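You operate a simulated robot arm through the tools that you are given. There is no shell and no other tool. Be economical: measure what you need, move in short steps, check, and stop when the job is done.

You run a simulated robot arm. Do the job below in one go: nothing can be reset, and whatever is moved stays where it is left.

TASK
Switch the beacon switch off.

Only the result counts: the job must be done as asked and must still hold three seconds after the hand-in. Knocking over, shifting, dropping, spilling or breaking anything else fails it.

THE ROBOT
A 7-joint arm with a two-finger parallel gripper on a trunk, on a base that drives. Base frame: it is fixed to the floor where the robot stands at the start and does not move with it; the origin is under the middle of the robot, x ahead of it, y to its left, z up. Readings come in m, degrees, newtons and seconds.
It reaches about 0.906 m from its shoulder. Its first joint turns from -115.0 to 115.0 degrees. Places, roughly: beacon switch [0.8, 0.1, 1.7]. Payload 3.91 kg.
The tool frame sits at the grasp point between the pads (the TCP): z along the fingers, y along the line on which they close. The tips reach 0.03 m beyond it. Largest opening 0.11 m; finger width 0.02, thickness 0.01; the body of the gripper, 0.048 by 0.112 m, starts 0.055 m behind the TCP.
Orientation is that of the tool frame in the base frame, as [roll, pitch, yaw] about the fixed x, y, z axes, in that order (R = Rz(yaw) Ry(pitch) Rx(roll)). With the fingers straight down and closing along the base's y, the tool's x points along the base's -x, its y along +y and its z along -z.

THE INTERFACE
- The arm moves only by the tool apply_moves. Its argument "targets" is text: rows parted by semicolons, each of 6 numbers parted by spaces: the shift along the base's x, y, z in mm, then the turn, a rotation vector about the base's x, y, z in degrees. In form: dx dy dz wx wy wz; .... A call has 1 to 20 rows; each row shifts and turns the commanded pose from where the row before left it. "grip" is the opening in per cent of the stroke, from 0 (shut) to 100 (fully open), set as the call begins (left out, the last holds). Each row takes 0.2 s and may step no farther than 0.05 m and 8.6 degrees from the row before; otherwise, or with a gripper value out of range, the whole call is refused. Where a pose cannot be reached the arm comes as near as it can. A force on the tool above 40 N (or 10 N above the force at the start of the call, whichever is more), or a blocked arm, ends the call early, and 0.2 s more pass. Each finger travels about 0.108 m/s and halts on what it meets, pressing with about 41 N; the grip force reading is that of the motor and also rises with nothing between the fingers. The clock runs only during rows and for 0.2 s after the last one: add rows that do not move to give the fingers time. It gives the time, the measured TCP pose, the force on the tool (base axes), the opening and the grip force at its end, in the units of the frame above (readings bear some noise), with the torque about the TCP (base axes, N m) and any sound that the robot's microphone picked up.
- Cameras (640 x 400 px; columns grow to the right, rows downward): "scene" is now at [0.0321, 0.1405, 1.4122]; the picture's right is [-0.14, -0.99, 0.00], its down [-0.24, 0.03, -0.97] and it looks along [0.96, -0.13, -0.24] (base axes); focal length 227 px, centre (320, 200). "wrist" rides on the gripper at [0.072, 0.017, -0.103] in the tool frame; the picture's right is [-0.23, 0.97, 0.00], its down [-0.76, -0.18, -0.62] and it looks along [-0.61, -0.14, 0.78] (tool axes); focal length 222 px, centre (320, 200). There is no depth. A picture from a camera that has moved, and an enlarged one, comes with that camera's place and axes in the base frame and with its lens.
- grab_frame(camera): a new picture of that camera. The clock stands still meanwhile.
- raise_lower(by): slides the trunk up (or, below 0, down) by that many m; the arm and the scene camera ride with it, the base frame stays. It gives what a move gives, with no picture.
- drive_base(legs): drives the robot by 1 to 6 legs, each [ahead, turn to the left] in m and degrees, along the robot's own axes; the way and the turn of a leg run together, so that a leg with both is an arc; at most 1.5 m and 180 degrees a leg. The arm and the cameras ride along, it lands a little off, and it stops where it bumps. It gives what a move gives.
- head_to(pan, tilt): turns the head with the scene camera to pan (to the left, within 155 degrees either way) and tilt (down, from -29 to 69), counted from straight ahead of the robot. It gives what a move gives.
- enlarge(camera, box): a new picture of the part [left, top, right, bottom] of that camera's present view, enlarged. The clock stands still meanwhile.
- finish_job(): hands the job in; it is judged then, once.

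Work in short steps. Places have to be worked out from the pictures, the camera data and where the tool is seen: move nearer, look again, correct. Check each grasp and each placing, and mend what went wrong. You have 120 turns and 90 pictures in all, those below and enlarged ones among them. Open the gripper and draw the arm clear of the work before you hand the job in, unless the task says otherwise; then end with one line.

The tools are called after ">>>" by a JSON object that holds its "name" and its "arguments". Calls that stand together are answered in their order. apply_moves: Moves the arm, as the interface text tells. Its arguments: {"type":"object","properties":{"targets":{"type":"string"},"grip":{"type":"number"}},"required":["targets"]} The other tools are called the same way: raise_lower (by) slides the trunk up or down; drive_base (legs) drives the base; head_to (pan, tilt) turns the head that bears the scene camera; grab_frame (camera) takes a picture; enlarge (camera, box) takes an enlarged picture of a part of a camera's view; finish_job () hands the job in.

At the start:

```text
t: 0.0
tool_pos: [0.4507, 0.1395, 0.999]
orientation: [179.9, 0.0, 180.0]
force: [0.4, 0.0, -0.4]
moment: [-0.01, 0.0, 0.0]
finger_gap: 0.1099
finger_force: 0.0
trunk travel left (down, up): [-0.475, 0.515]
robot x, y, heading: [-0.0012, 0.0033, 0.2]
head pan, tilt: [-7.9, 14.0]
```

scene: 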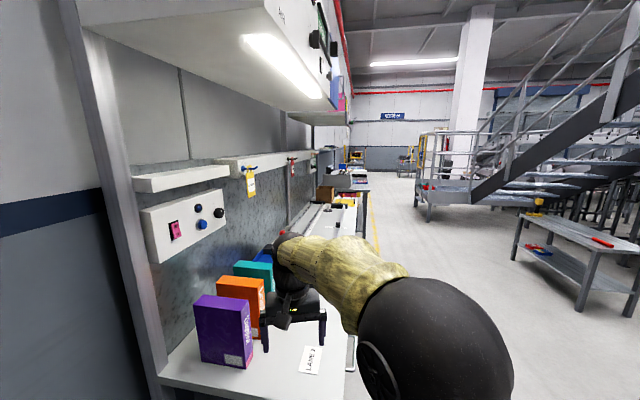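
wrist: 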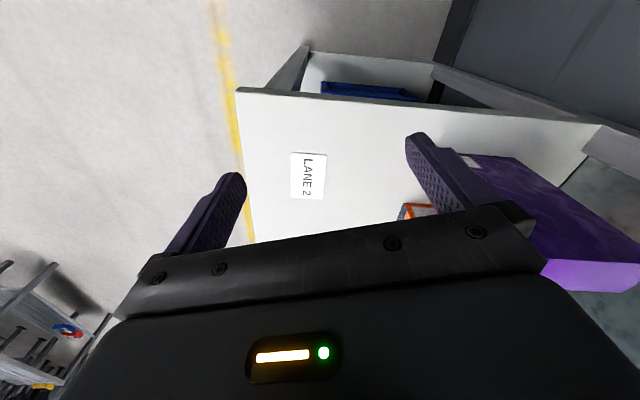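

The work surface at about 1.65 m is above the present camera, so I look up toward the switch before raising the trunk.

>>> {"name": "head_to", "arguments": {"pan": 5, "tilt": -20}}

>>> {"name": "grab_frame", "arguments": {"camera": "scene"}}

```text
t: 1.0
tool_pos: [0.4498, 0.1399, 0.9986]
orientation: [180.0, 0.1, -179.9]
force: [0.1, -1.1, 1.3]
moment: [-0.01, -0.02, -0.01]
finger_gap: 0.11
finger_force: 0.0
trunk travel left (down, up): [-0.475, 0.515]
robot x, y, heading: [-0.0003, -0.0, -0.2]
head pan, tilt: [5.0, -20.0]
```

```text
87 pictures are left
camera scene: at [0.0154, 0.16, 1.4639], right [0.09, -1.0, 0.0], down [0.34, 0.03, -0.94], along [0.94, 0.08, 0.34], focal length 227 px, centre (320, 200)
```

scene: 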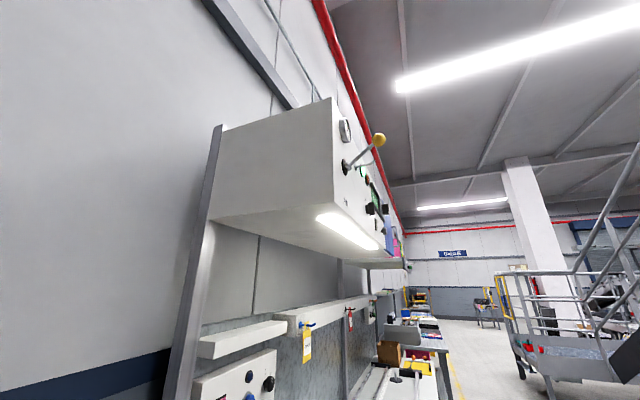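

The panel is on the cabinet's side that faces the aisle (about -y), seen at a glancing angle. I enlarge it.

>>> {"name": "enlarge", "arguments": {"camera": "scene", "box": [310, 90, 430, 270]}}

```text
2.22 times, centred on (370, 180) of scene
camera zoom: at [0.0154, 0.16, 1.4639], right [0.09, -1.0, 0.0], down [0.34, 0.03, -0.94], along [0.94, 0.08, 0.34], focal length 505 px, centre (209, 244)
```

zoom: 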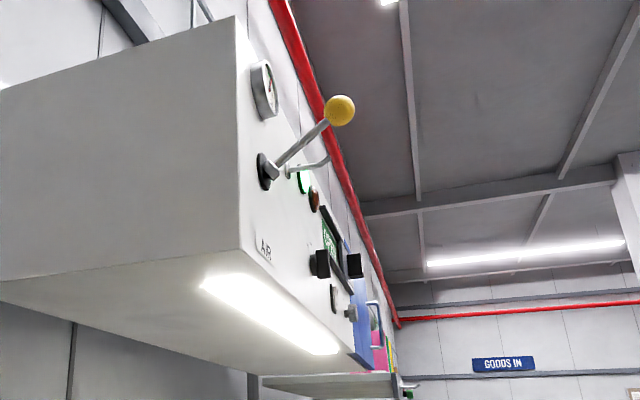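

The panel needs a frontal view, so I want to drive around into the aisle. First I check the free floor to the right and behind.

>>> {"name": "head_to", "arguments": {"pan": -60, "tilt": 35}}

>>> {"name": "grab_frame", "arguments": {"camera": "scene"}}

>>> {"name": "head_to", "arguments": {"pan": -150, "tilt": 35}}

>>> {"name": "grab_frame", "arguments": {"camera": "scene"}}

>>> {"name": "head_to", "arguments": {"pan": 0, "tilt": 45}}

>>> {"name": "grab_frame", "arguments": {"camera": "scene"}}

```text
t: 2.4
tool_pos: [0.4508, 0.1388, 1.0003]
orientation: [-179.9, 0.0, -179.9]
force: [-0.1, 0.4, 0.6]
moment: [0.0, 0.02, 0.0]
finger_gap: 0.11
finger_force: 0.0
trunk travel left (down, up): [-0.475, 0.515]
robot x, y, heading: [0.0037, -0.0013, 0.1]
head pan, tilt: [-60.0, 35.0]
```

```text
85 pictures are left
camera scene: at [-0.0163, 0.0771, 1.3786], right [-0.87, -0.5, 0.0], down [-0.29, 0.5, -0.82], along [0.41, -0.71, -0.57], focal length 227 px, centre (320, 200)
```

scene: 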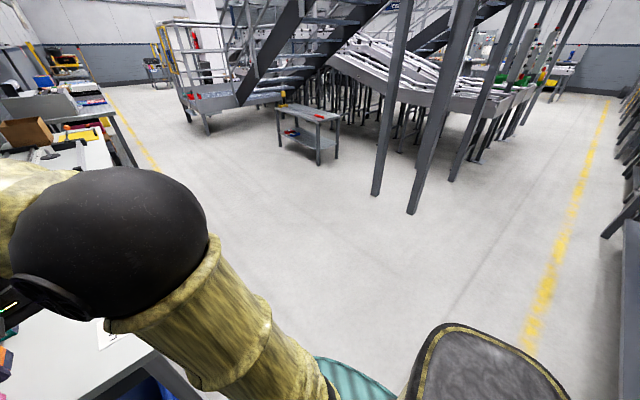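

```text
t: 4.0
tool_pos: [0.4502, 0.1392, 1.0003]
orientation: [179.9, 0.0, -180.0]
force: [0.4, 0.4, -0.6]
moment: [0.0, 0.01, 0.0]
finger_gap: 0.1097
finger_force: 0.1
trunk travel left (down, up): [-0.475, 0.515]
robot x, y, heading: [0.0003, -0.0006, 0.2]
head pan, tilt: [-150.0, 35.0]
```

```text
84 pictures are left
camera scene: at [-0.1367, 0.1093, 1.3785], right [-0.5, 0.87, 0.0], down [0.5, 0.29, -0.82], along [-0.71, -0.41, -0.57], focal length 227 px, centre (320, 200)
```

scene: 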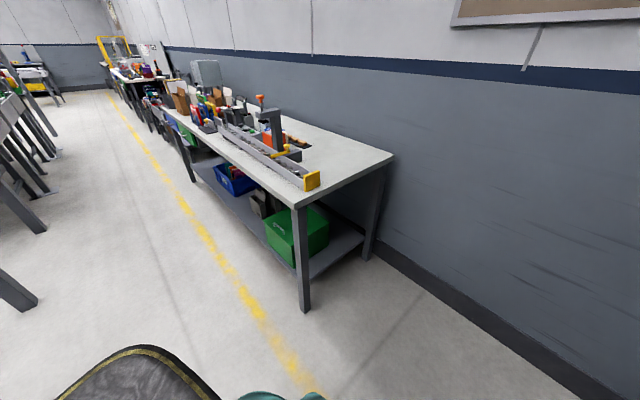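

```text
t: 6.4
tool_pos: [0.4505, 0.139, 0.999]
orientation: [-179.9, 0.0, 180.0]
force: [-0.3, -0.3, 1.1]
moment: [-0.01, -0.03, 0.0]
finger_gap: 0.11
finger_force: 0.1
trunk travel left (down, up): [-0.475, 0.515]
robot x, y, heading: [-0.001, 0.0001, 0.0]
head pan, tilt: [0.0, 45.0]
```

```text
83 pictures are left
camera scene: at [0.0209, 0.1534, 1.3637], right [0.0, -1.0, 0.0], down [-0.71, 0.0, -0.71], along [0.71, 0.0, -0.71], focal length 227 px, centre (320, 200)
```

scene: 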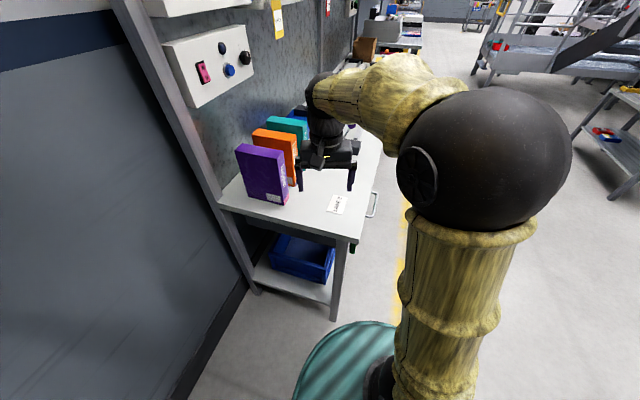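

Floor to the right is clear; a bench sits behind about 0.7 m away. I lift a bit, back slightly, turn right and drive into the aisle.

>>> {"name": "raise_lower", "arguments": {"by": 0.2}}

>>> {"name": "drive_base", "arguments": {"legs": [[-0.1, 0], [0, -70], [0.7, 0], [0, 70]]}}

>>> {"name": "head_to", "arguments": {"pan": 40, "tilt": 0}}

>>> {"name": "grab_frame", "arguments": {"camera": "scene"}}

```text
t: 8.5
tool_pos: [0.4505, 0.1397, 1.1995]
orientation: [180.0, 0.1, 179.9]
force: [0.4, 0.0, -0.4]
moment: [0.02, 0.0, 0.0]
finger_gap: 0.1102
finger_force: 0.0
trunk travel left (down, up): [-0.675, 0.315]
robot x, y, heading: [-0.0013, 0.004, 0.1]
head pan, tilt: [0.0, 45.0]
```

```text
t: 19.1
tool_pos: [0.5943, -0.5266, 1.1997]
orientation: [-180.0, 0.0, 178.9]
force: [0.4, -0.3, -1.1]
moment: [0.01, 0.0, 0.01]
finger_gap: 0.1101
finger_force: 0.0
trunk travel left (down, up): [-0.675, 0.315]
robot x, y, heading: [0.1421, -0.654, -1.2]
head pan, tilt: [0.0, 45.0]
```

```text
t: 20.3
tool_pos: [0.5954, -0.5276, 1.1999]
orientation: [-180.0, 0.0, 178.8]
force: [-0.2, 0.4, 0.1]
moment: [0.04, -0.03, -0.03]
finger_gap: 0.1098
finger_force: 0.1
trunk travel left (down, up): [-0.675, 0.315]
robot x, y, heading: [0.1429, -0.6569, -1.3]
head pan, tilt: [40.0, 0.0]
```

```text
82 pictures are left
camera scene: at [0.155, -0.446, 1.6346], right [0.63, -0.78, 0.0], down [0.0, 0.0, -1.0], along [0.78, 0.63, 0.0], focal length 227 px, centre (320, 200)
```

scene: 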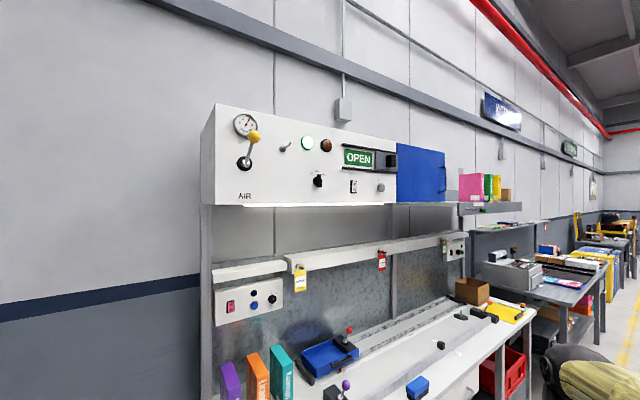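

Now the panel shows face-on enough; I enlarge it to identify the beacon switch.

>>> {"name": "enlarge", "arguments": {"camera": "scene", "box": [200, 100, 410, 215]}}

```text
3.05 times, centred on (305, 158) of scene
camera zoom: at [0.155, -0.446, 1.6346], right [0.63, -0.78, 0.0], down [0.0, 0.0, -1.0], along [0.78, 0.63, 0.0], focal length 693 px, centre (366, 330)
```

zoom: 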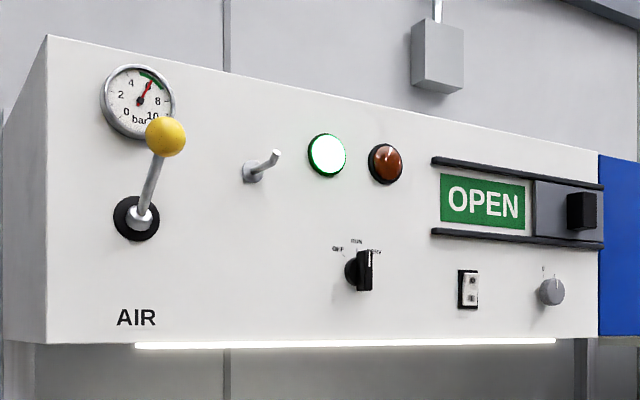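

The rotary selector (about x≈0.82, z≈1.71) best matches the given place. I drive to face the panel for a frontal look at its labels.

>>> {"name": "drive_base", "arguments": {"legs": [[0.8, 1.3], [0, 90]]}}

>>> {"name": "head_to", "arguments": {"pan": 0, "tilt": 0}}

>>> {"name": "grab_frame", "arguments": {"camera": "scene"}}

```text
t: 28.4
tool_pos: [0.8152, -0.2167, 1.2002]
orientation: [-179.9, 0.1, -90.1]
force: [0.0, 0.2, -0.8]
moment: [0.02, 0.01, -0.01]
finger_gap: 0.1102
finger_force: 0.0
trunk travel left (down, up): [-0.675, 0.315]
robot x, y, heading: [0.9539, -0.6673, 90.1]
head pan, tilt: [40.0, 0.0]
```

```text
t: 29.5
tool_pos: [0.8148, -0.2174, 1.2004]
orientation: [-180.0, 0.0, -90.1]
force: [-0.6, 1.0, 0.0]
moment: [0.01, 0.04, 0.02]
finger_gap: 0.1101
finger_force: 0.0
trunk travel left (down, up): [-0.675, 0.315]
robot x, y, heading: [0.9537, -0.6691, 90.2]
head pan, tilt: [0.0, 0.0]
```

```text
80 pictures are left
camera scene: at [0.8006, -0.6367, 1.6346], right [1.0, 0.0, 0.0], down [0.0, 0.0, -1.0], along [0.0, 1.0, 0.0], focal length 227 px, centre (320, 200)
```

scene: 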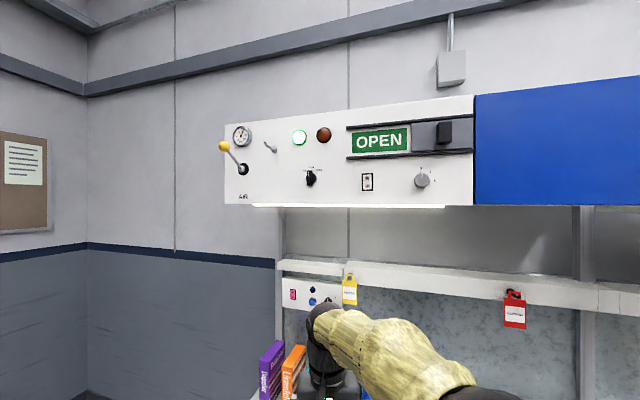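

>>> {"name": "enlarge", "arguments": {"camera": "scene", "box": [280, 115, 440, 215]}}

>>> {"name": "enlarge", "arguments": {"camera": "scene", "box": [290, 155, 340, 190]}}

>>> {"name": "enlarge", "arguments": {"camera": "scene", "box": [350, 160, 440, 200]}}

```text
4.00 times, centred on (360, 165) of scene
camera zoom: at [0.8006, -0.6367, 1.6346], right [1.0, 0.0, 0.0], down [0.0, 0.0, -1.0], along [0.0, 1.0, 0.0], focal length 909 px, centre (160, 340)
```

zoom: 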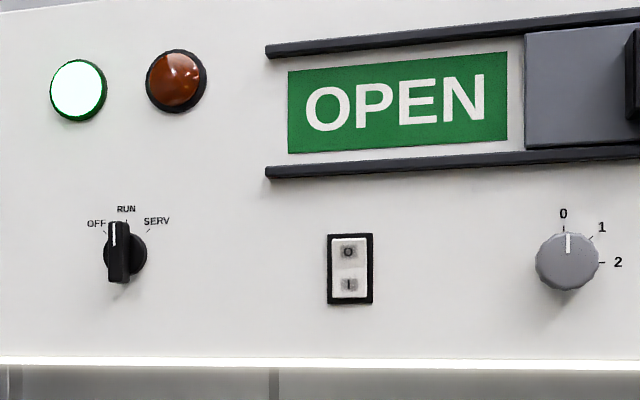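

```text
11.43 times, centred on (315, 172) of scene
camera zoom: at [0.8006, -0.6367, 1.6346], right [1.0, 0.0, 0.0], down [0.0, 0.0, -1.0], along [0.0, 1.0, 0.0], focal length 2598 px, centre (377, 514)
```

zoom: 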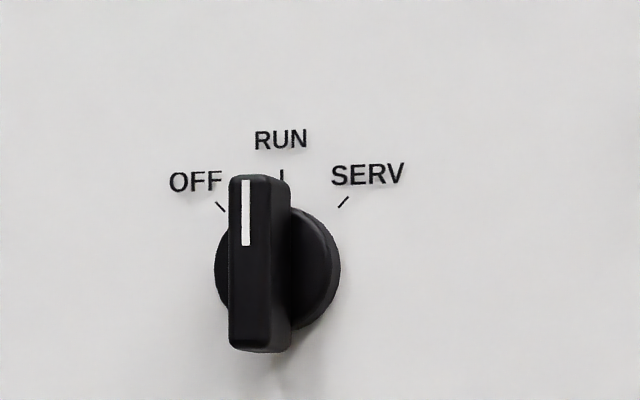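

```text
7.11 times, centred on (395, 180) of scene
camera zoom: at [0.8006, -0.6367, 1.6346], right [1.0, 0.0, 0.0], down [0.0, 0.0, -1.0], along [0.0, 1.0, 0.0], focal length 1617 px, centre (-213, 342)
```

zoom: 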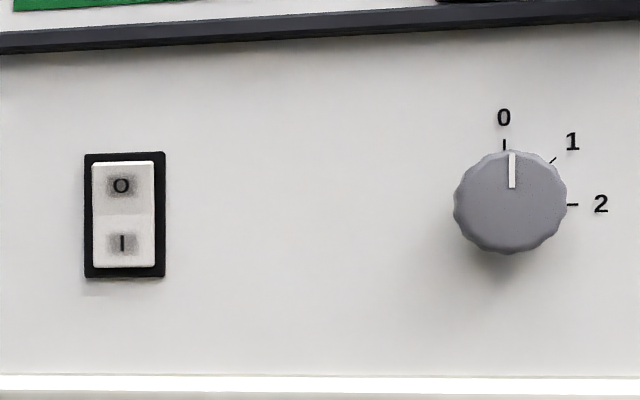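

Triangulating puts the selector at about (0.771, 0.068, 1.701), panel yawed about −15°; it alone matches the stated place, and it points at RUN, with OFF 45° counter-clockwise. I raise the trunk and turn the fingers to point at the panel.

>>> {"name": "raise_lower", "arguments": {"by": 0.27}}

>>> {"name": "apply_moves", "arguments": {"targets": "0 0 15 8.2 0 0; 0 0 15 8.2 0 0; 0 0 15 8.2 0 0; 0 0 15 8.2 0 0; 0 0 15 8.2 0 0; 0 0 15 8.2 0 0; 0 0 15 8.2 0 0; 0 0 15 8.2 0 0; 0 0 15 8.2 0 0; 0 0 15 8.2 0 0; 0 0 15 8 0 0; -20 0 15 0 0 -7.5; -20 0 15 0 0 -7.5; 0 0 0 0 0 0", "grip": 50}}

>>> {"name": "grab_frame", "arguments": {"camera": "wrist"}}

>>> {"name": "grab_frame", "arguments": {"camera": "scene"}}

```text
t: 32.3
tool_pos: [0.8158, -0.217, 1.4701]
orientation: [-180.0, 0.1, -90.1]
force: [-0.1, -0.8, 0.3]
moment: [0.01, 0.01, 0.0]
finger_gap: 0.1101
finger_force: 0.1
trunk travel left (down, up): [-0.945, 0.045]
robot x, y, heading: [0.9543, -0.6638, 90.2]
head pan, tilt: [0.0, 0.0]
```

```text
t: 35.3
tool_pos: [0.7766, -0.218, 1.6634]
orientation: [88.9, 89.9, 163.9]
force: [-0.7, -0.2, 0.5]
moment: [-0.01, 0.01, 0.03]
finger_gap: 0.055
finger_force: 0.1
trunk travel left (down, up): [-0.945, 0.045]
robot x, y, heading: [0.9537, -0.6653, 90.1]
head pan, tilt: [0.0, 0.0]
```

```text
76 pictures are left
camera wrist: at [0.7329, -0.3145, 1.5913], right [-0.94, 0.25, 0.23], down [0.01, -0.65, 0.76], along [0.34, 0.72, 0.61], focal length 222 px, centre (320, 200)
```

wrist: 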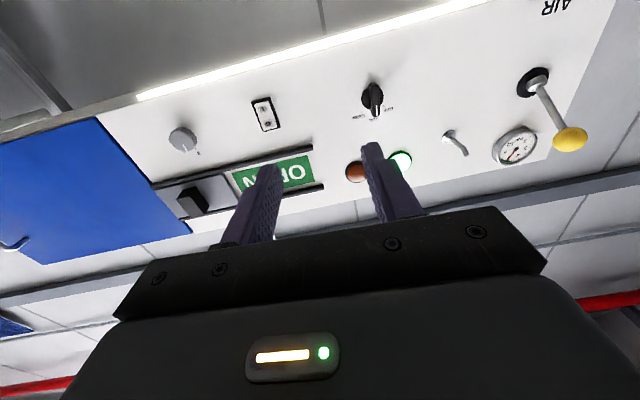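

```text
75 pictures are left
camera scene: at [0.8014, -0.6381, 1.9048], right [1.0, 0.0, 0.0], down [0.0, 0.0, -1.0], along [0.0, 1.0, 0.0], focal length 227 px, centre (320, 200)
```

scene: 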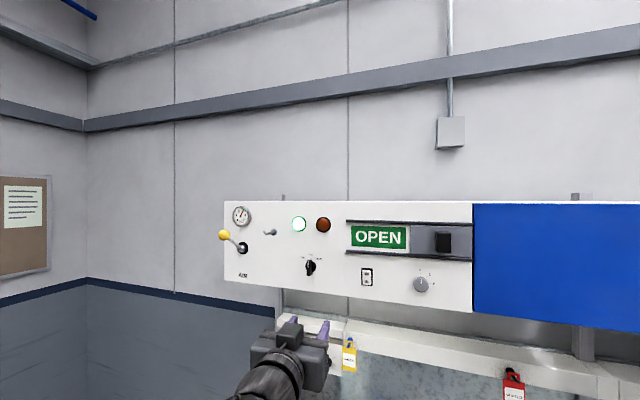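

Arm posture is fine. I enlarge the knob in both views to refine its place.

>>> {"name": "enlarge", "arguments": {"camera": "wrist", "box": [340, 70, 410, 130]}}

>>> {"name": "enlarge", "arguments": {"camera": "scene", "box": [285, 245, 335, 285]}}

```text
6.67 times, centred on (375, 100) of wrist
camera zoom: at [0.7329, -0.3145, 1.5913], right [-0.94, 0.25, 0.23], down [0.01, -0.65, 0.76], along [0.34, 0.72, 0.61], focal length 1481 px, centre (-47, 867)
```

zoom: 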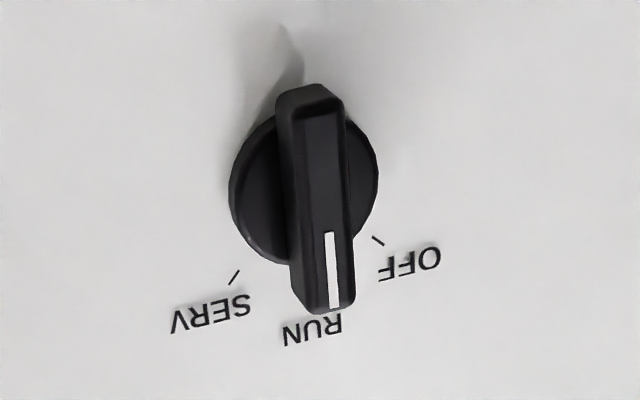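

```text
10.00 times, centred on (310, 265) of scene
camera zoom: at [0.8014, -0.6381, 1.9048], right [1.0, 0.0, 0.0], down [0.0, 0.0, -1.0], along [0.0, 1.0, 0.0], focal length 2273 px, centre (420, -450)
```

zoom: 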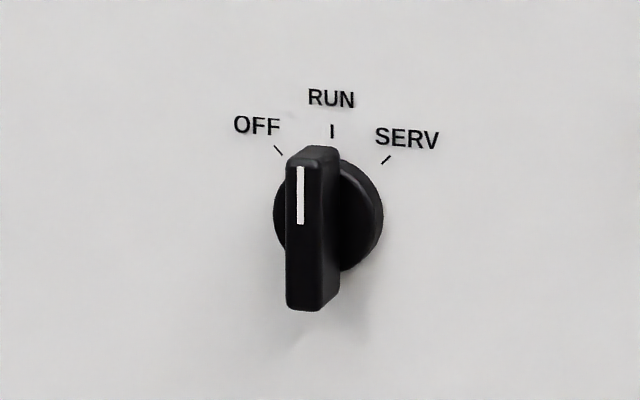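

Refined: knob base centre (0.773, 0.060, 1.701), handle about 22 mm proud and 11 mm wide. I move to a standoff with the tips about 5 cm off the panel, on the axis.

>>> {"name": "apply_moves", "arguments": {"targets": "-8 0 13 0 0 0; -8 0 13 0 0 0; -8 40 11 0 0 0; 0 40 0 0 0 0; 0 40 0 0 0 0; 0 40 0 0 0 0; 0 40 0 0 0 0; 0 0 0 0 0 0", "grip": 50}}

>>> {"name": "grab_frame", "arguments": {"camera": "wrist"}}

>>> {"name": "enlarge", "arguments": {"camera": "scene", "box": [260, 230, 360, 300]}}

```text
t: 37.1
tool_pos: [0.7544, -0.0182, 1.701]
orientation: [54.3, 89.8, 129.2]
force: [0.4, -1.0, 0.0]
moment: [-0.04, 0.0, 0.0]
finger_gap: 0.0551
finger_force: 0.0
trunk travel left (down, up): [-0.945, 0.045]
robot x, y, heading: [0.9518, -0.6674, 90.1]
head pan, tilt: [0.0, 0.0]
```

```text
72 pictures are left
camera wrist: at [0.71, -0.1154, 1.6288], right [-0.94, 0.25, 0.23], down [0.01, -0.65, 0.76], along [0.34, 0.72, 0.61], focal length 222 px, centre (320, 200)
```

wrist: 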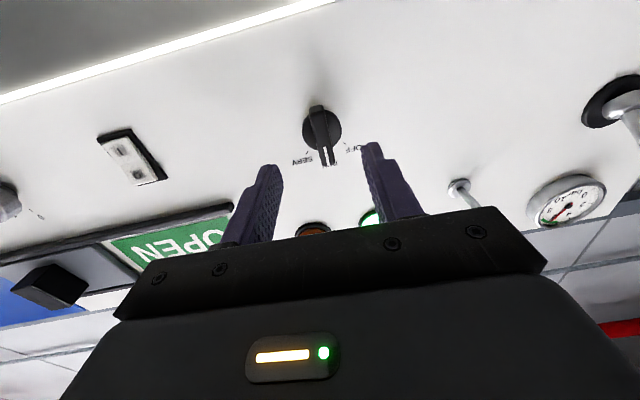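

```text
5.71 times, centred on (310, 265) of scene
camera zoom: at [0.8009, -0.6386, 1.9047], right [1.0, 0.0, 0.0], down [0.0, 0.0, -1.0], along [0.0, 1.0, 0.0], focal length 1299 px, centre (377, -171)
```

zoom: 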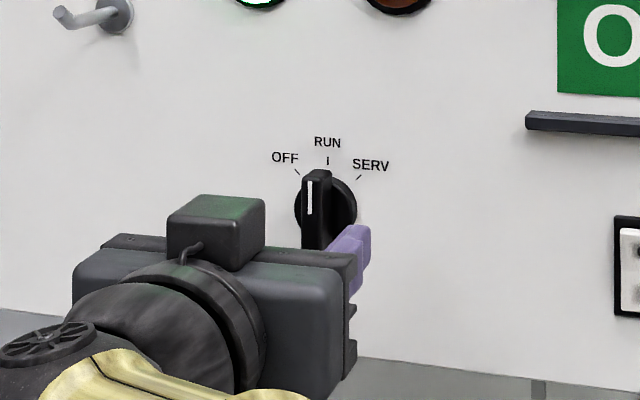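

The wrist view confirms the knob at (0.773, 0.063, 1.701). I advance about 40 mm along the axis so the open fingers straddle the handle, tips about 1 cm off the panel.

>>> {"name": "apply_moves", "arguments": {"targets": "2 10 0 0 0 0; 2 10 0 0 0 0; 2 10 0 0 0 0; 2 9 0 0 0 0; 0 0 0 0 0 0", "grip": 50}}

>>> {"name": "grab_frame", "arguments": {"camera": "wrist"}}

>>> {"name": "enlarge", "arguments": {"camera": "wrist", "box": [220, 90, 420, 220]}}

```text
t: 38.3
tool_pos: [0.7585, 0.0217, 1.7022]
orientation: [108.2, 89.9, -176.9]
force: [0.5, 0.0, 1.2]
moment: [-0.01, 0.01, 0.03]
finger_gap: 0.0551
finger_force: 0.1
trunk travel left (down, up): [-0.945, 0.045]
robot x, y, heading: [0.954, -0.6652, 90.4]
head pan, tilt: [0.0, 0.0]
```

```text
70 pictures are left
camera wrist: at [0.7154, -0.0752, 1.6292], right [-0.94, 0.25, 0.23], down [0.01, -0.65, 0.76], along [0.34, 0.72, 0.61], focal length 222 px, centre (320, 200)
```

wrist: 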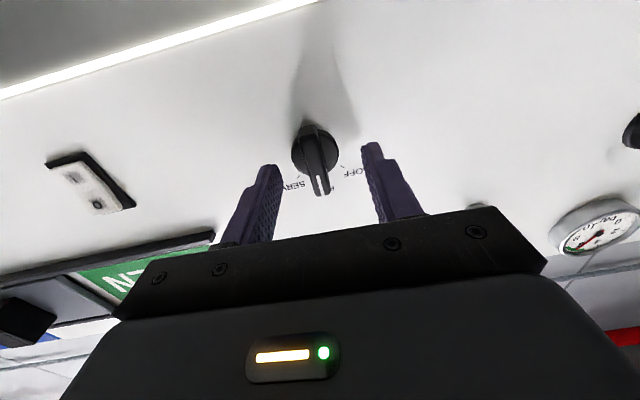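

```text
3.08 times, centred on (320, 155) of wrist
camera zoom: at [0.7154, -0.0752, 1.6292], right [-0.94, 0.25, 0.23], down [0.01, -0.65, 0.76], along [0.34, 0.72, 0.61], focal length 684 px, centre (320, 338)
```

zoom: 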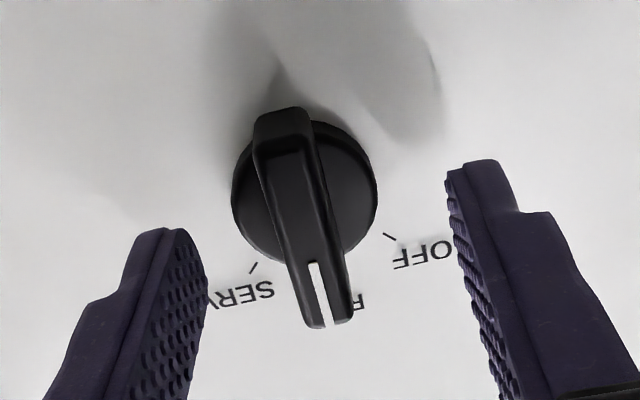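

The tool sits about 4 mm to the left of the axis and tips about 14 mm off the panel. I correct, then close gently onto the handle.

>>> {"name": "apply_moves", "arguments": {"targets": "5 2 -1 0 0 0; 0 0 0 0 0 0", "grip": 30}}

>>> {"name": "enlarge", "arguments": {"camera": "wrist", "box": [220, 90, 420, 220]}}

```text
t: 38.9
tool_pos: [0.7638, 0.0239, 1.7011]
orientation: [91.4, 89.9, 166.6]
force: [0.6, -0.7, -0.3]
moment: [-0.03, 0.0, -0.02]
finger_gap: 0.0328
finger_force: 0.0
trunk travel left (down, up): [-0.945, 0.045]
robot x, y, heading: [0.952, -0.6686, 90.3]
head pan, tilt: [0.0, 0.0]
```

```text
3.08 times, centred on (320, 155) of wrist
camera zoom: at [0.7204, -0.0727, 1.6279], right [-0.94, 0.25, 0.23], down [0.01, -0.65, 0.76], along [0.34, 0.72, 0.61], focal length 684 px, centre (320, 338)
```

zoom: 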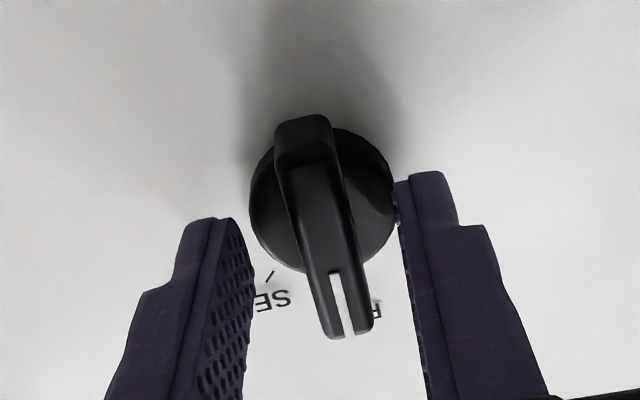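

Well centred now. Closing on the handle.

>>> {"name": "apply_moves", "arguments": {"targets": "0 0 0 0 0 0; 0 0 0 0 0 0; 0 0 0 0 0 0", "grip": 0}}

>>> {"name": "enlarge", "arguments": {"camera": "wrist", "box": [220, 90, 420, 220]}}

```text
t: 39.7
tool_pos: [0.7619, 0.0251, 1.7008]
orientation: [-91.5, 89.9, -16.5]
force: [-4.9, 2.1, 3.4]
moment: [-0.26, 0.11, -0.52]
finger_gap: 0.0125
finger_force: 44.4
trunk travel left (down, up): [-0.945, 0.045]
robot x, y, heading: [0.9548, -0.6678, 90.2]
head pan, tilt: [0.0, 0.0]
```

```text
3.08 times, centred on (320, 155) of wrist
camera zoom: at [0.7189, -0.0725, 1.6277], right [-0.94, 0.25, 0.23], down [0.01, -0.65, 0.76], along [0.34, 0.72, 0.61], focal length 684 px, centre (320, 338)
```

zoom: 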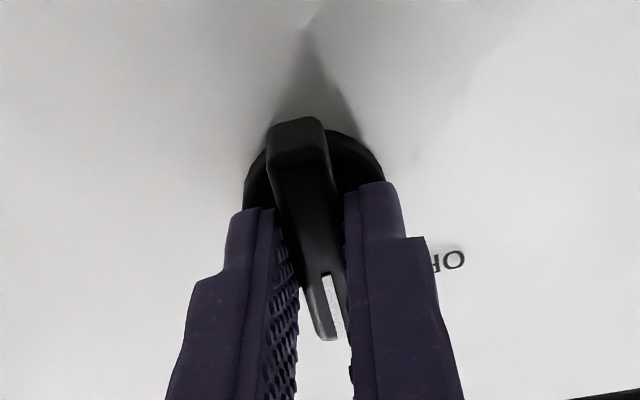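

Gripped (12.5 mm). Now I turn counter-clockwise about the panel's outward normal, 22.5° first, to watch the force.

>>> {"name": "apply_moves", "arguments": {"targets": "0 0 0 -1.94 -7.25 0; 0 0 0 -1.94 -7.25 0; 0 0 0 -1.94 -7.25 0"}}

>>> {"name": "grab_frame", "arguments": {"camera": "wrist"}}

```text
t: 40.5
tool_pos: [0.7612, 0.0241, 1.6996]
orientation: [-90.2, 67.4, -15.1]
force: [-6.0, 3.3, 2.9]
moment: [-0.72, 0.24, -1.02]
finger_gap: 0.0123
finger_force: 44.9
trunk travel left (down, up): [-0.945, 0.045]
robot x, y, heading: [0.9557, -0.6681, 90.5]
head pan, tilt: [0.0, 0.0]
heard: click
```

```text
66 pictures are left
camera wrist: at [0.7468, -0.0801, 1.6268], right [-0.95, 0.26, -0.16], down [-0.28, -0.57, 0.77], along [0.1, 0.78, 0.61], focal length 222 px, centre (320, 200)
```

wrist: 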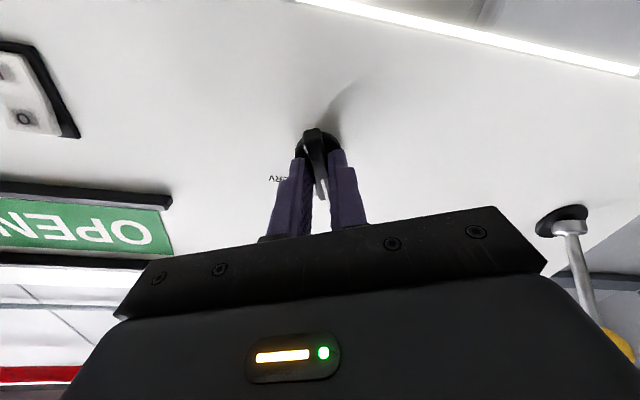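

A click was heard and forces stay low. I turn the other 22.5°.

>>> {"name": "apply_moves", "arguments": {"targets": "0 0 0 -1.94 -7.25 0; 0 0 0 -1.94 -7.25 0; 0 0 0 -1.94 -7.25 0; 0 0 0 0 0 0"}}

>>> {"name": "grab_frame", "arguments": {"camera": "wrist"}}

```text
t: 41.5
tool_pos: [0.7626, 0.025, 1.6999]
orientation: [-90.0, 44.8, -15.0]
force: [-5.7, 0.3, -1.6]
moment: [-0.11, 0.17, -1.0]
finger_gap: 0.0122
finger_force: 44.8
trunk travel left (down, up): [-0.945, 0.045]
robot x, y, heading: [0.9546, -0.6672, 90.1]
head pan, tilt: [0.0, 0.0]
```

```text
65 pictures are left
camera wrist: at [0.7731, -0.0871, 1.637], right [-0.82, 0.22, -0.53], down [-0.56, -0.49, 0.66], along [-0.12, 0.84, 0.53], focal length 222 px, centre (320, 200)
```

wrist: 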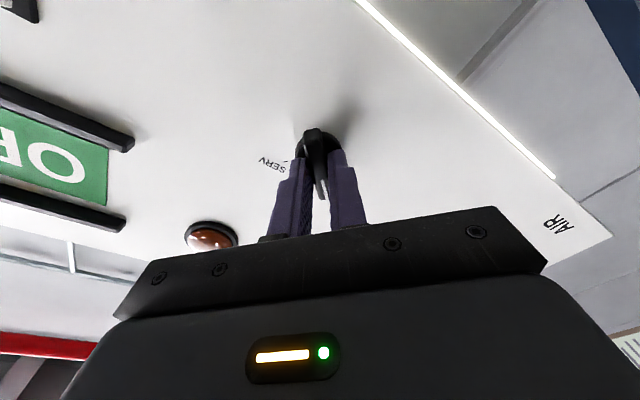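

The handle has turned with the fingers to 45°. I release and look before withdrawing.

>>> {"name": "apply_moves", "arguments": {"targets": "0 0 0 0 0 0; 0 0 0 0 0 0; 0 0 0 0 0 0", "grip": 45}}

>>> {"name": "apply_moves", "arguments": {"targets": "-2.6 -9.7 0 0 0 0; -2.6 -9.7 0 0 0 0; -2.6 -9.7 0 0 0 0; -5 -20 0 0 0 0; -10 -38 0 0 0 0; -10 -38 0 0 0 0; 0 0 -40 0 0 0; 0 0 0 0 0 0"}}

>>> {"name": "enlarge", "arguments": {"camera": "scene", "box": [220, 200, 380, 300]}}

>>> {"name": "enlarge", "arguments": {"camera": "scene", "box": [285, 245, 335, 285]}}

```text
t: 42.3
tool_pos: [0.7636, 0.0232, 1.7007]
orientation: [-89.9, 45.1, -15.0]
force: [-0.2, -0.3, -0.6]
moment: [-0.01, -0.02, 0.0]
finger_gap: 0.0495
finger_force: 0.1
trunk travel left (down, up): [-0.945, 0.045]
robot x, y, heading: [0.9498, -0.6678, 90.3]
head pan, tilt: [0.0, 0.0]
```

```text
t: 44.1
tool_pos: [0.7332, -0.1011, 1.6628]
orientation: [-89.9, 45.0, -15.0]
force: [0.7, -0.4, 0.7]
moment: [0.02, -0.03, 0.01]
finger_gap: 0.0494
finger_force: 0.0
trunk travel left (down, up): [-0.945, 0.045]
robot x, y, heading: [0.9538, -0.6681, 90.4]
head pan, tilt: [0.0, 0.0]
```

```text
4.00 times, centred on (300, 250) of scene
camera zoom: at [0.8012, -0.6386, 1.9048], right [1.0, 0.0, 0.0], down [0.0, 0.0, -1.0], along [0.0, 1.0, 0.0], focal length 909 px, centre (400, 0)
```

zoom: 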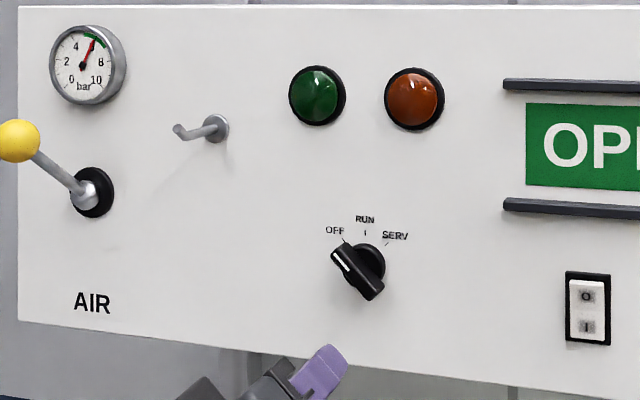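

```text
10.00 times, centred on (310, 265) of scene
camera zoom: at [0.8012, -0.6386, 1.9048], right [1.0, 0.0, 0.0], down [0.0, 0.0, -1.0], along [0.0, 1.0, 0.0], focal length 2273 px, centre (420, -450)
```

zoom: 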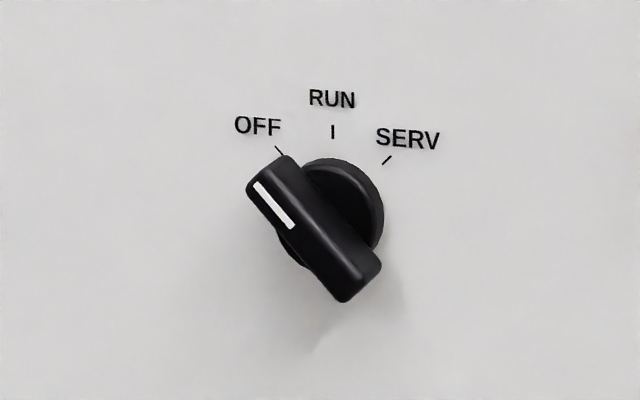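

The selector points to OFF and the green lamp is out; nothing else has changed. I open fully and draw the arm further clear.

>>> {"name": "apply_moves", "arguments": {"targets": "0 -40 0 0 0 0; 0 -40 0 0 0 0; 0 -20 0 0 0 0; 0 0 0 0 0 0", "grip": 100}}

>>> {"name": "enlarge", "arguments": {"camera": "scene", "box": [220, 200, 380, 300]}}

```text
t: 45.1
tool_pos: [0.7332, -0.2011, 1.6614]
orientation: [-90.0, 45.0, -15.0]
force: [-1.2, 0.9, 0.2]
moment: [-0.02, 0.0, -0.03]
finger_gap: 0.11
finger_force: 0.0
trunk travel left (down, up): [-0.945, 0.045]
robot x, y, heading: [0.9526, -0.6654, 89.9]
head pan, tilt: [0.0, 0.0]
```

```text
4.00 times, centred on (300, 250) of scene
camera zoom: at [0.8006, -0.6364, 1.9046], right [1.0, 0.0, 0.0], down [0.0, 0.0, -1.0], along [0.0, 1.0, 0.0], focal length 909 px, centre (400, 0)
```

zoom: 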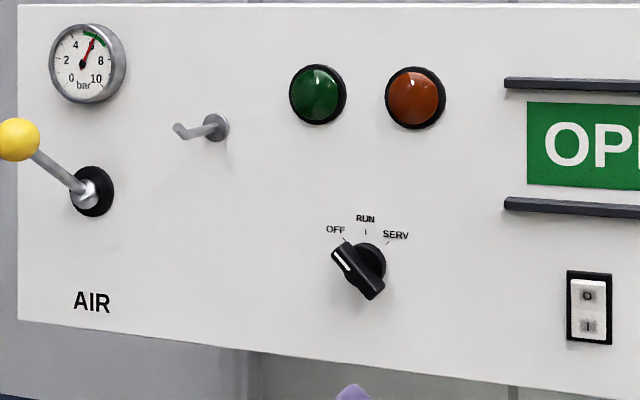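

The switch holds at OFF and the arm is clear, so I hand in.

>>> {"name": "finish_job", "arguments": {}}

```text
The job is handed in.
```

I turned the selector from RUN to OFF. It was still at OFF, with the green lamp out, in the last picture before I handed the job in. The panel has no "beacon" label, so I chose this switch because its measured position was the only one to match the place you gave.
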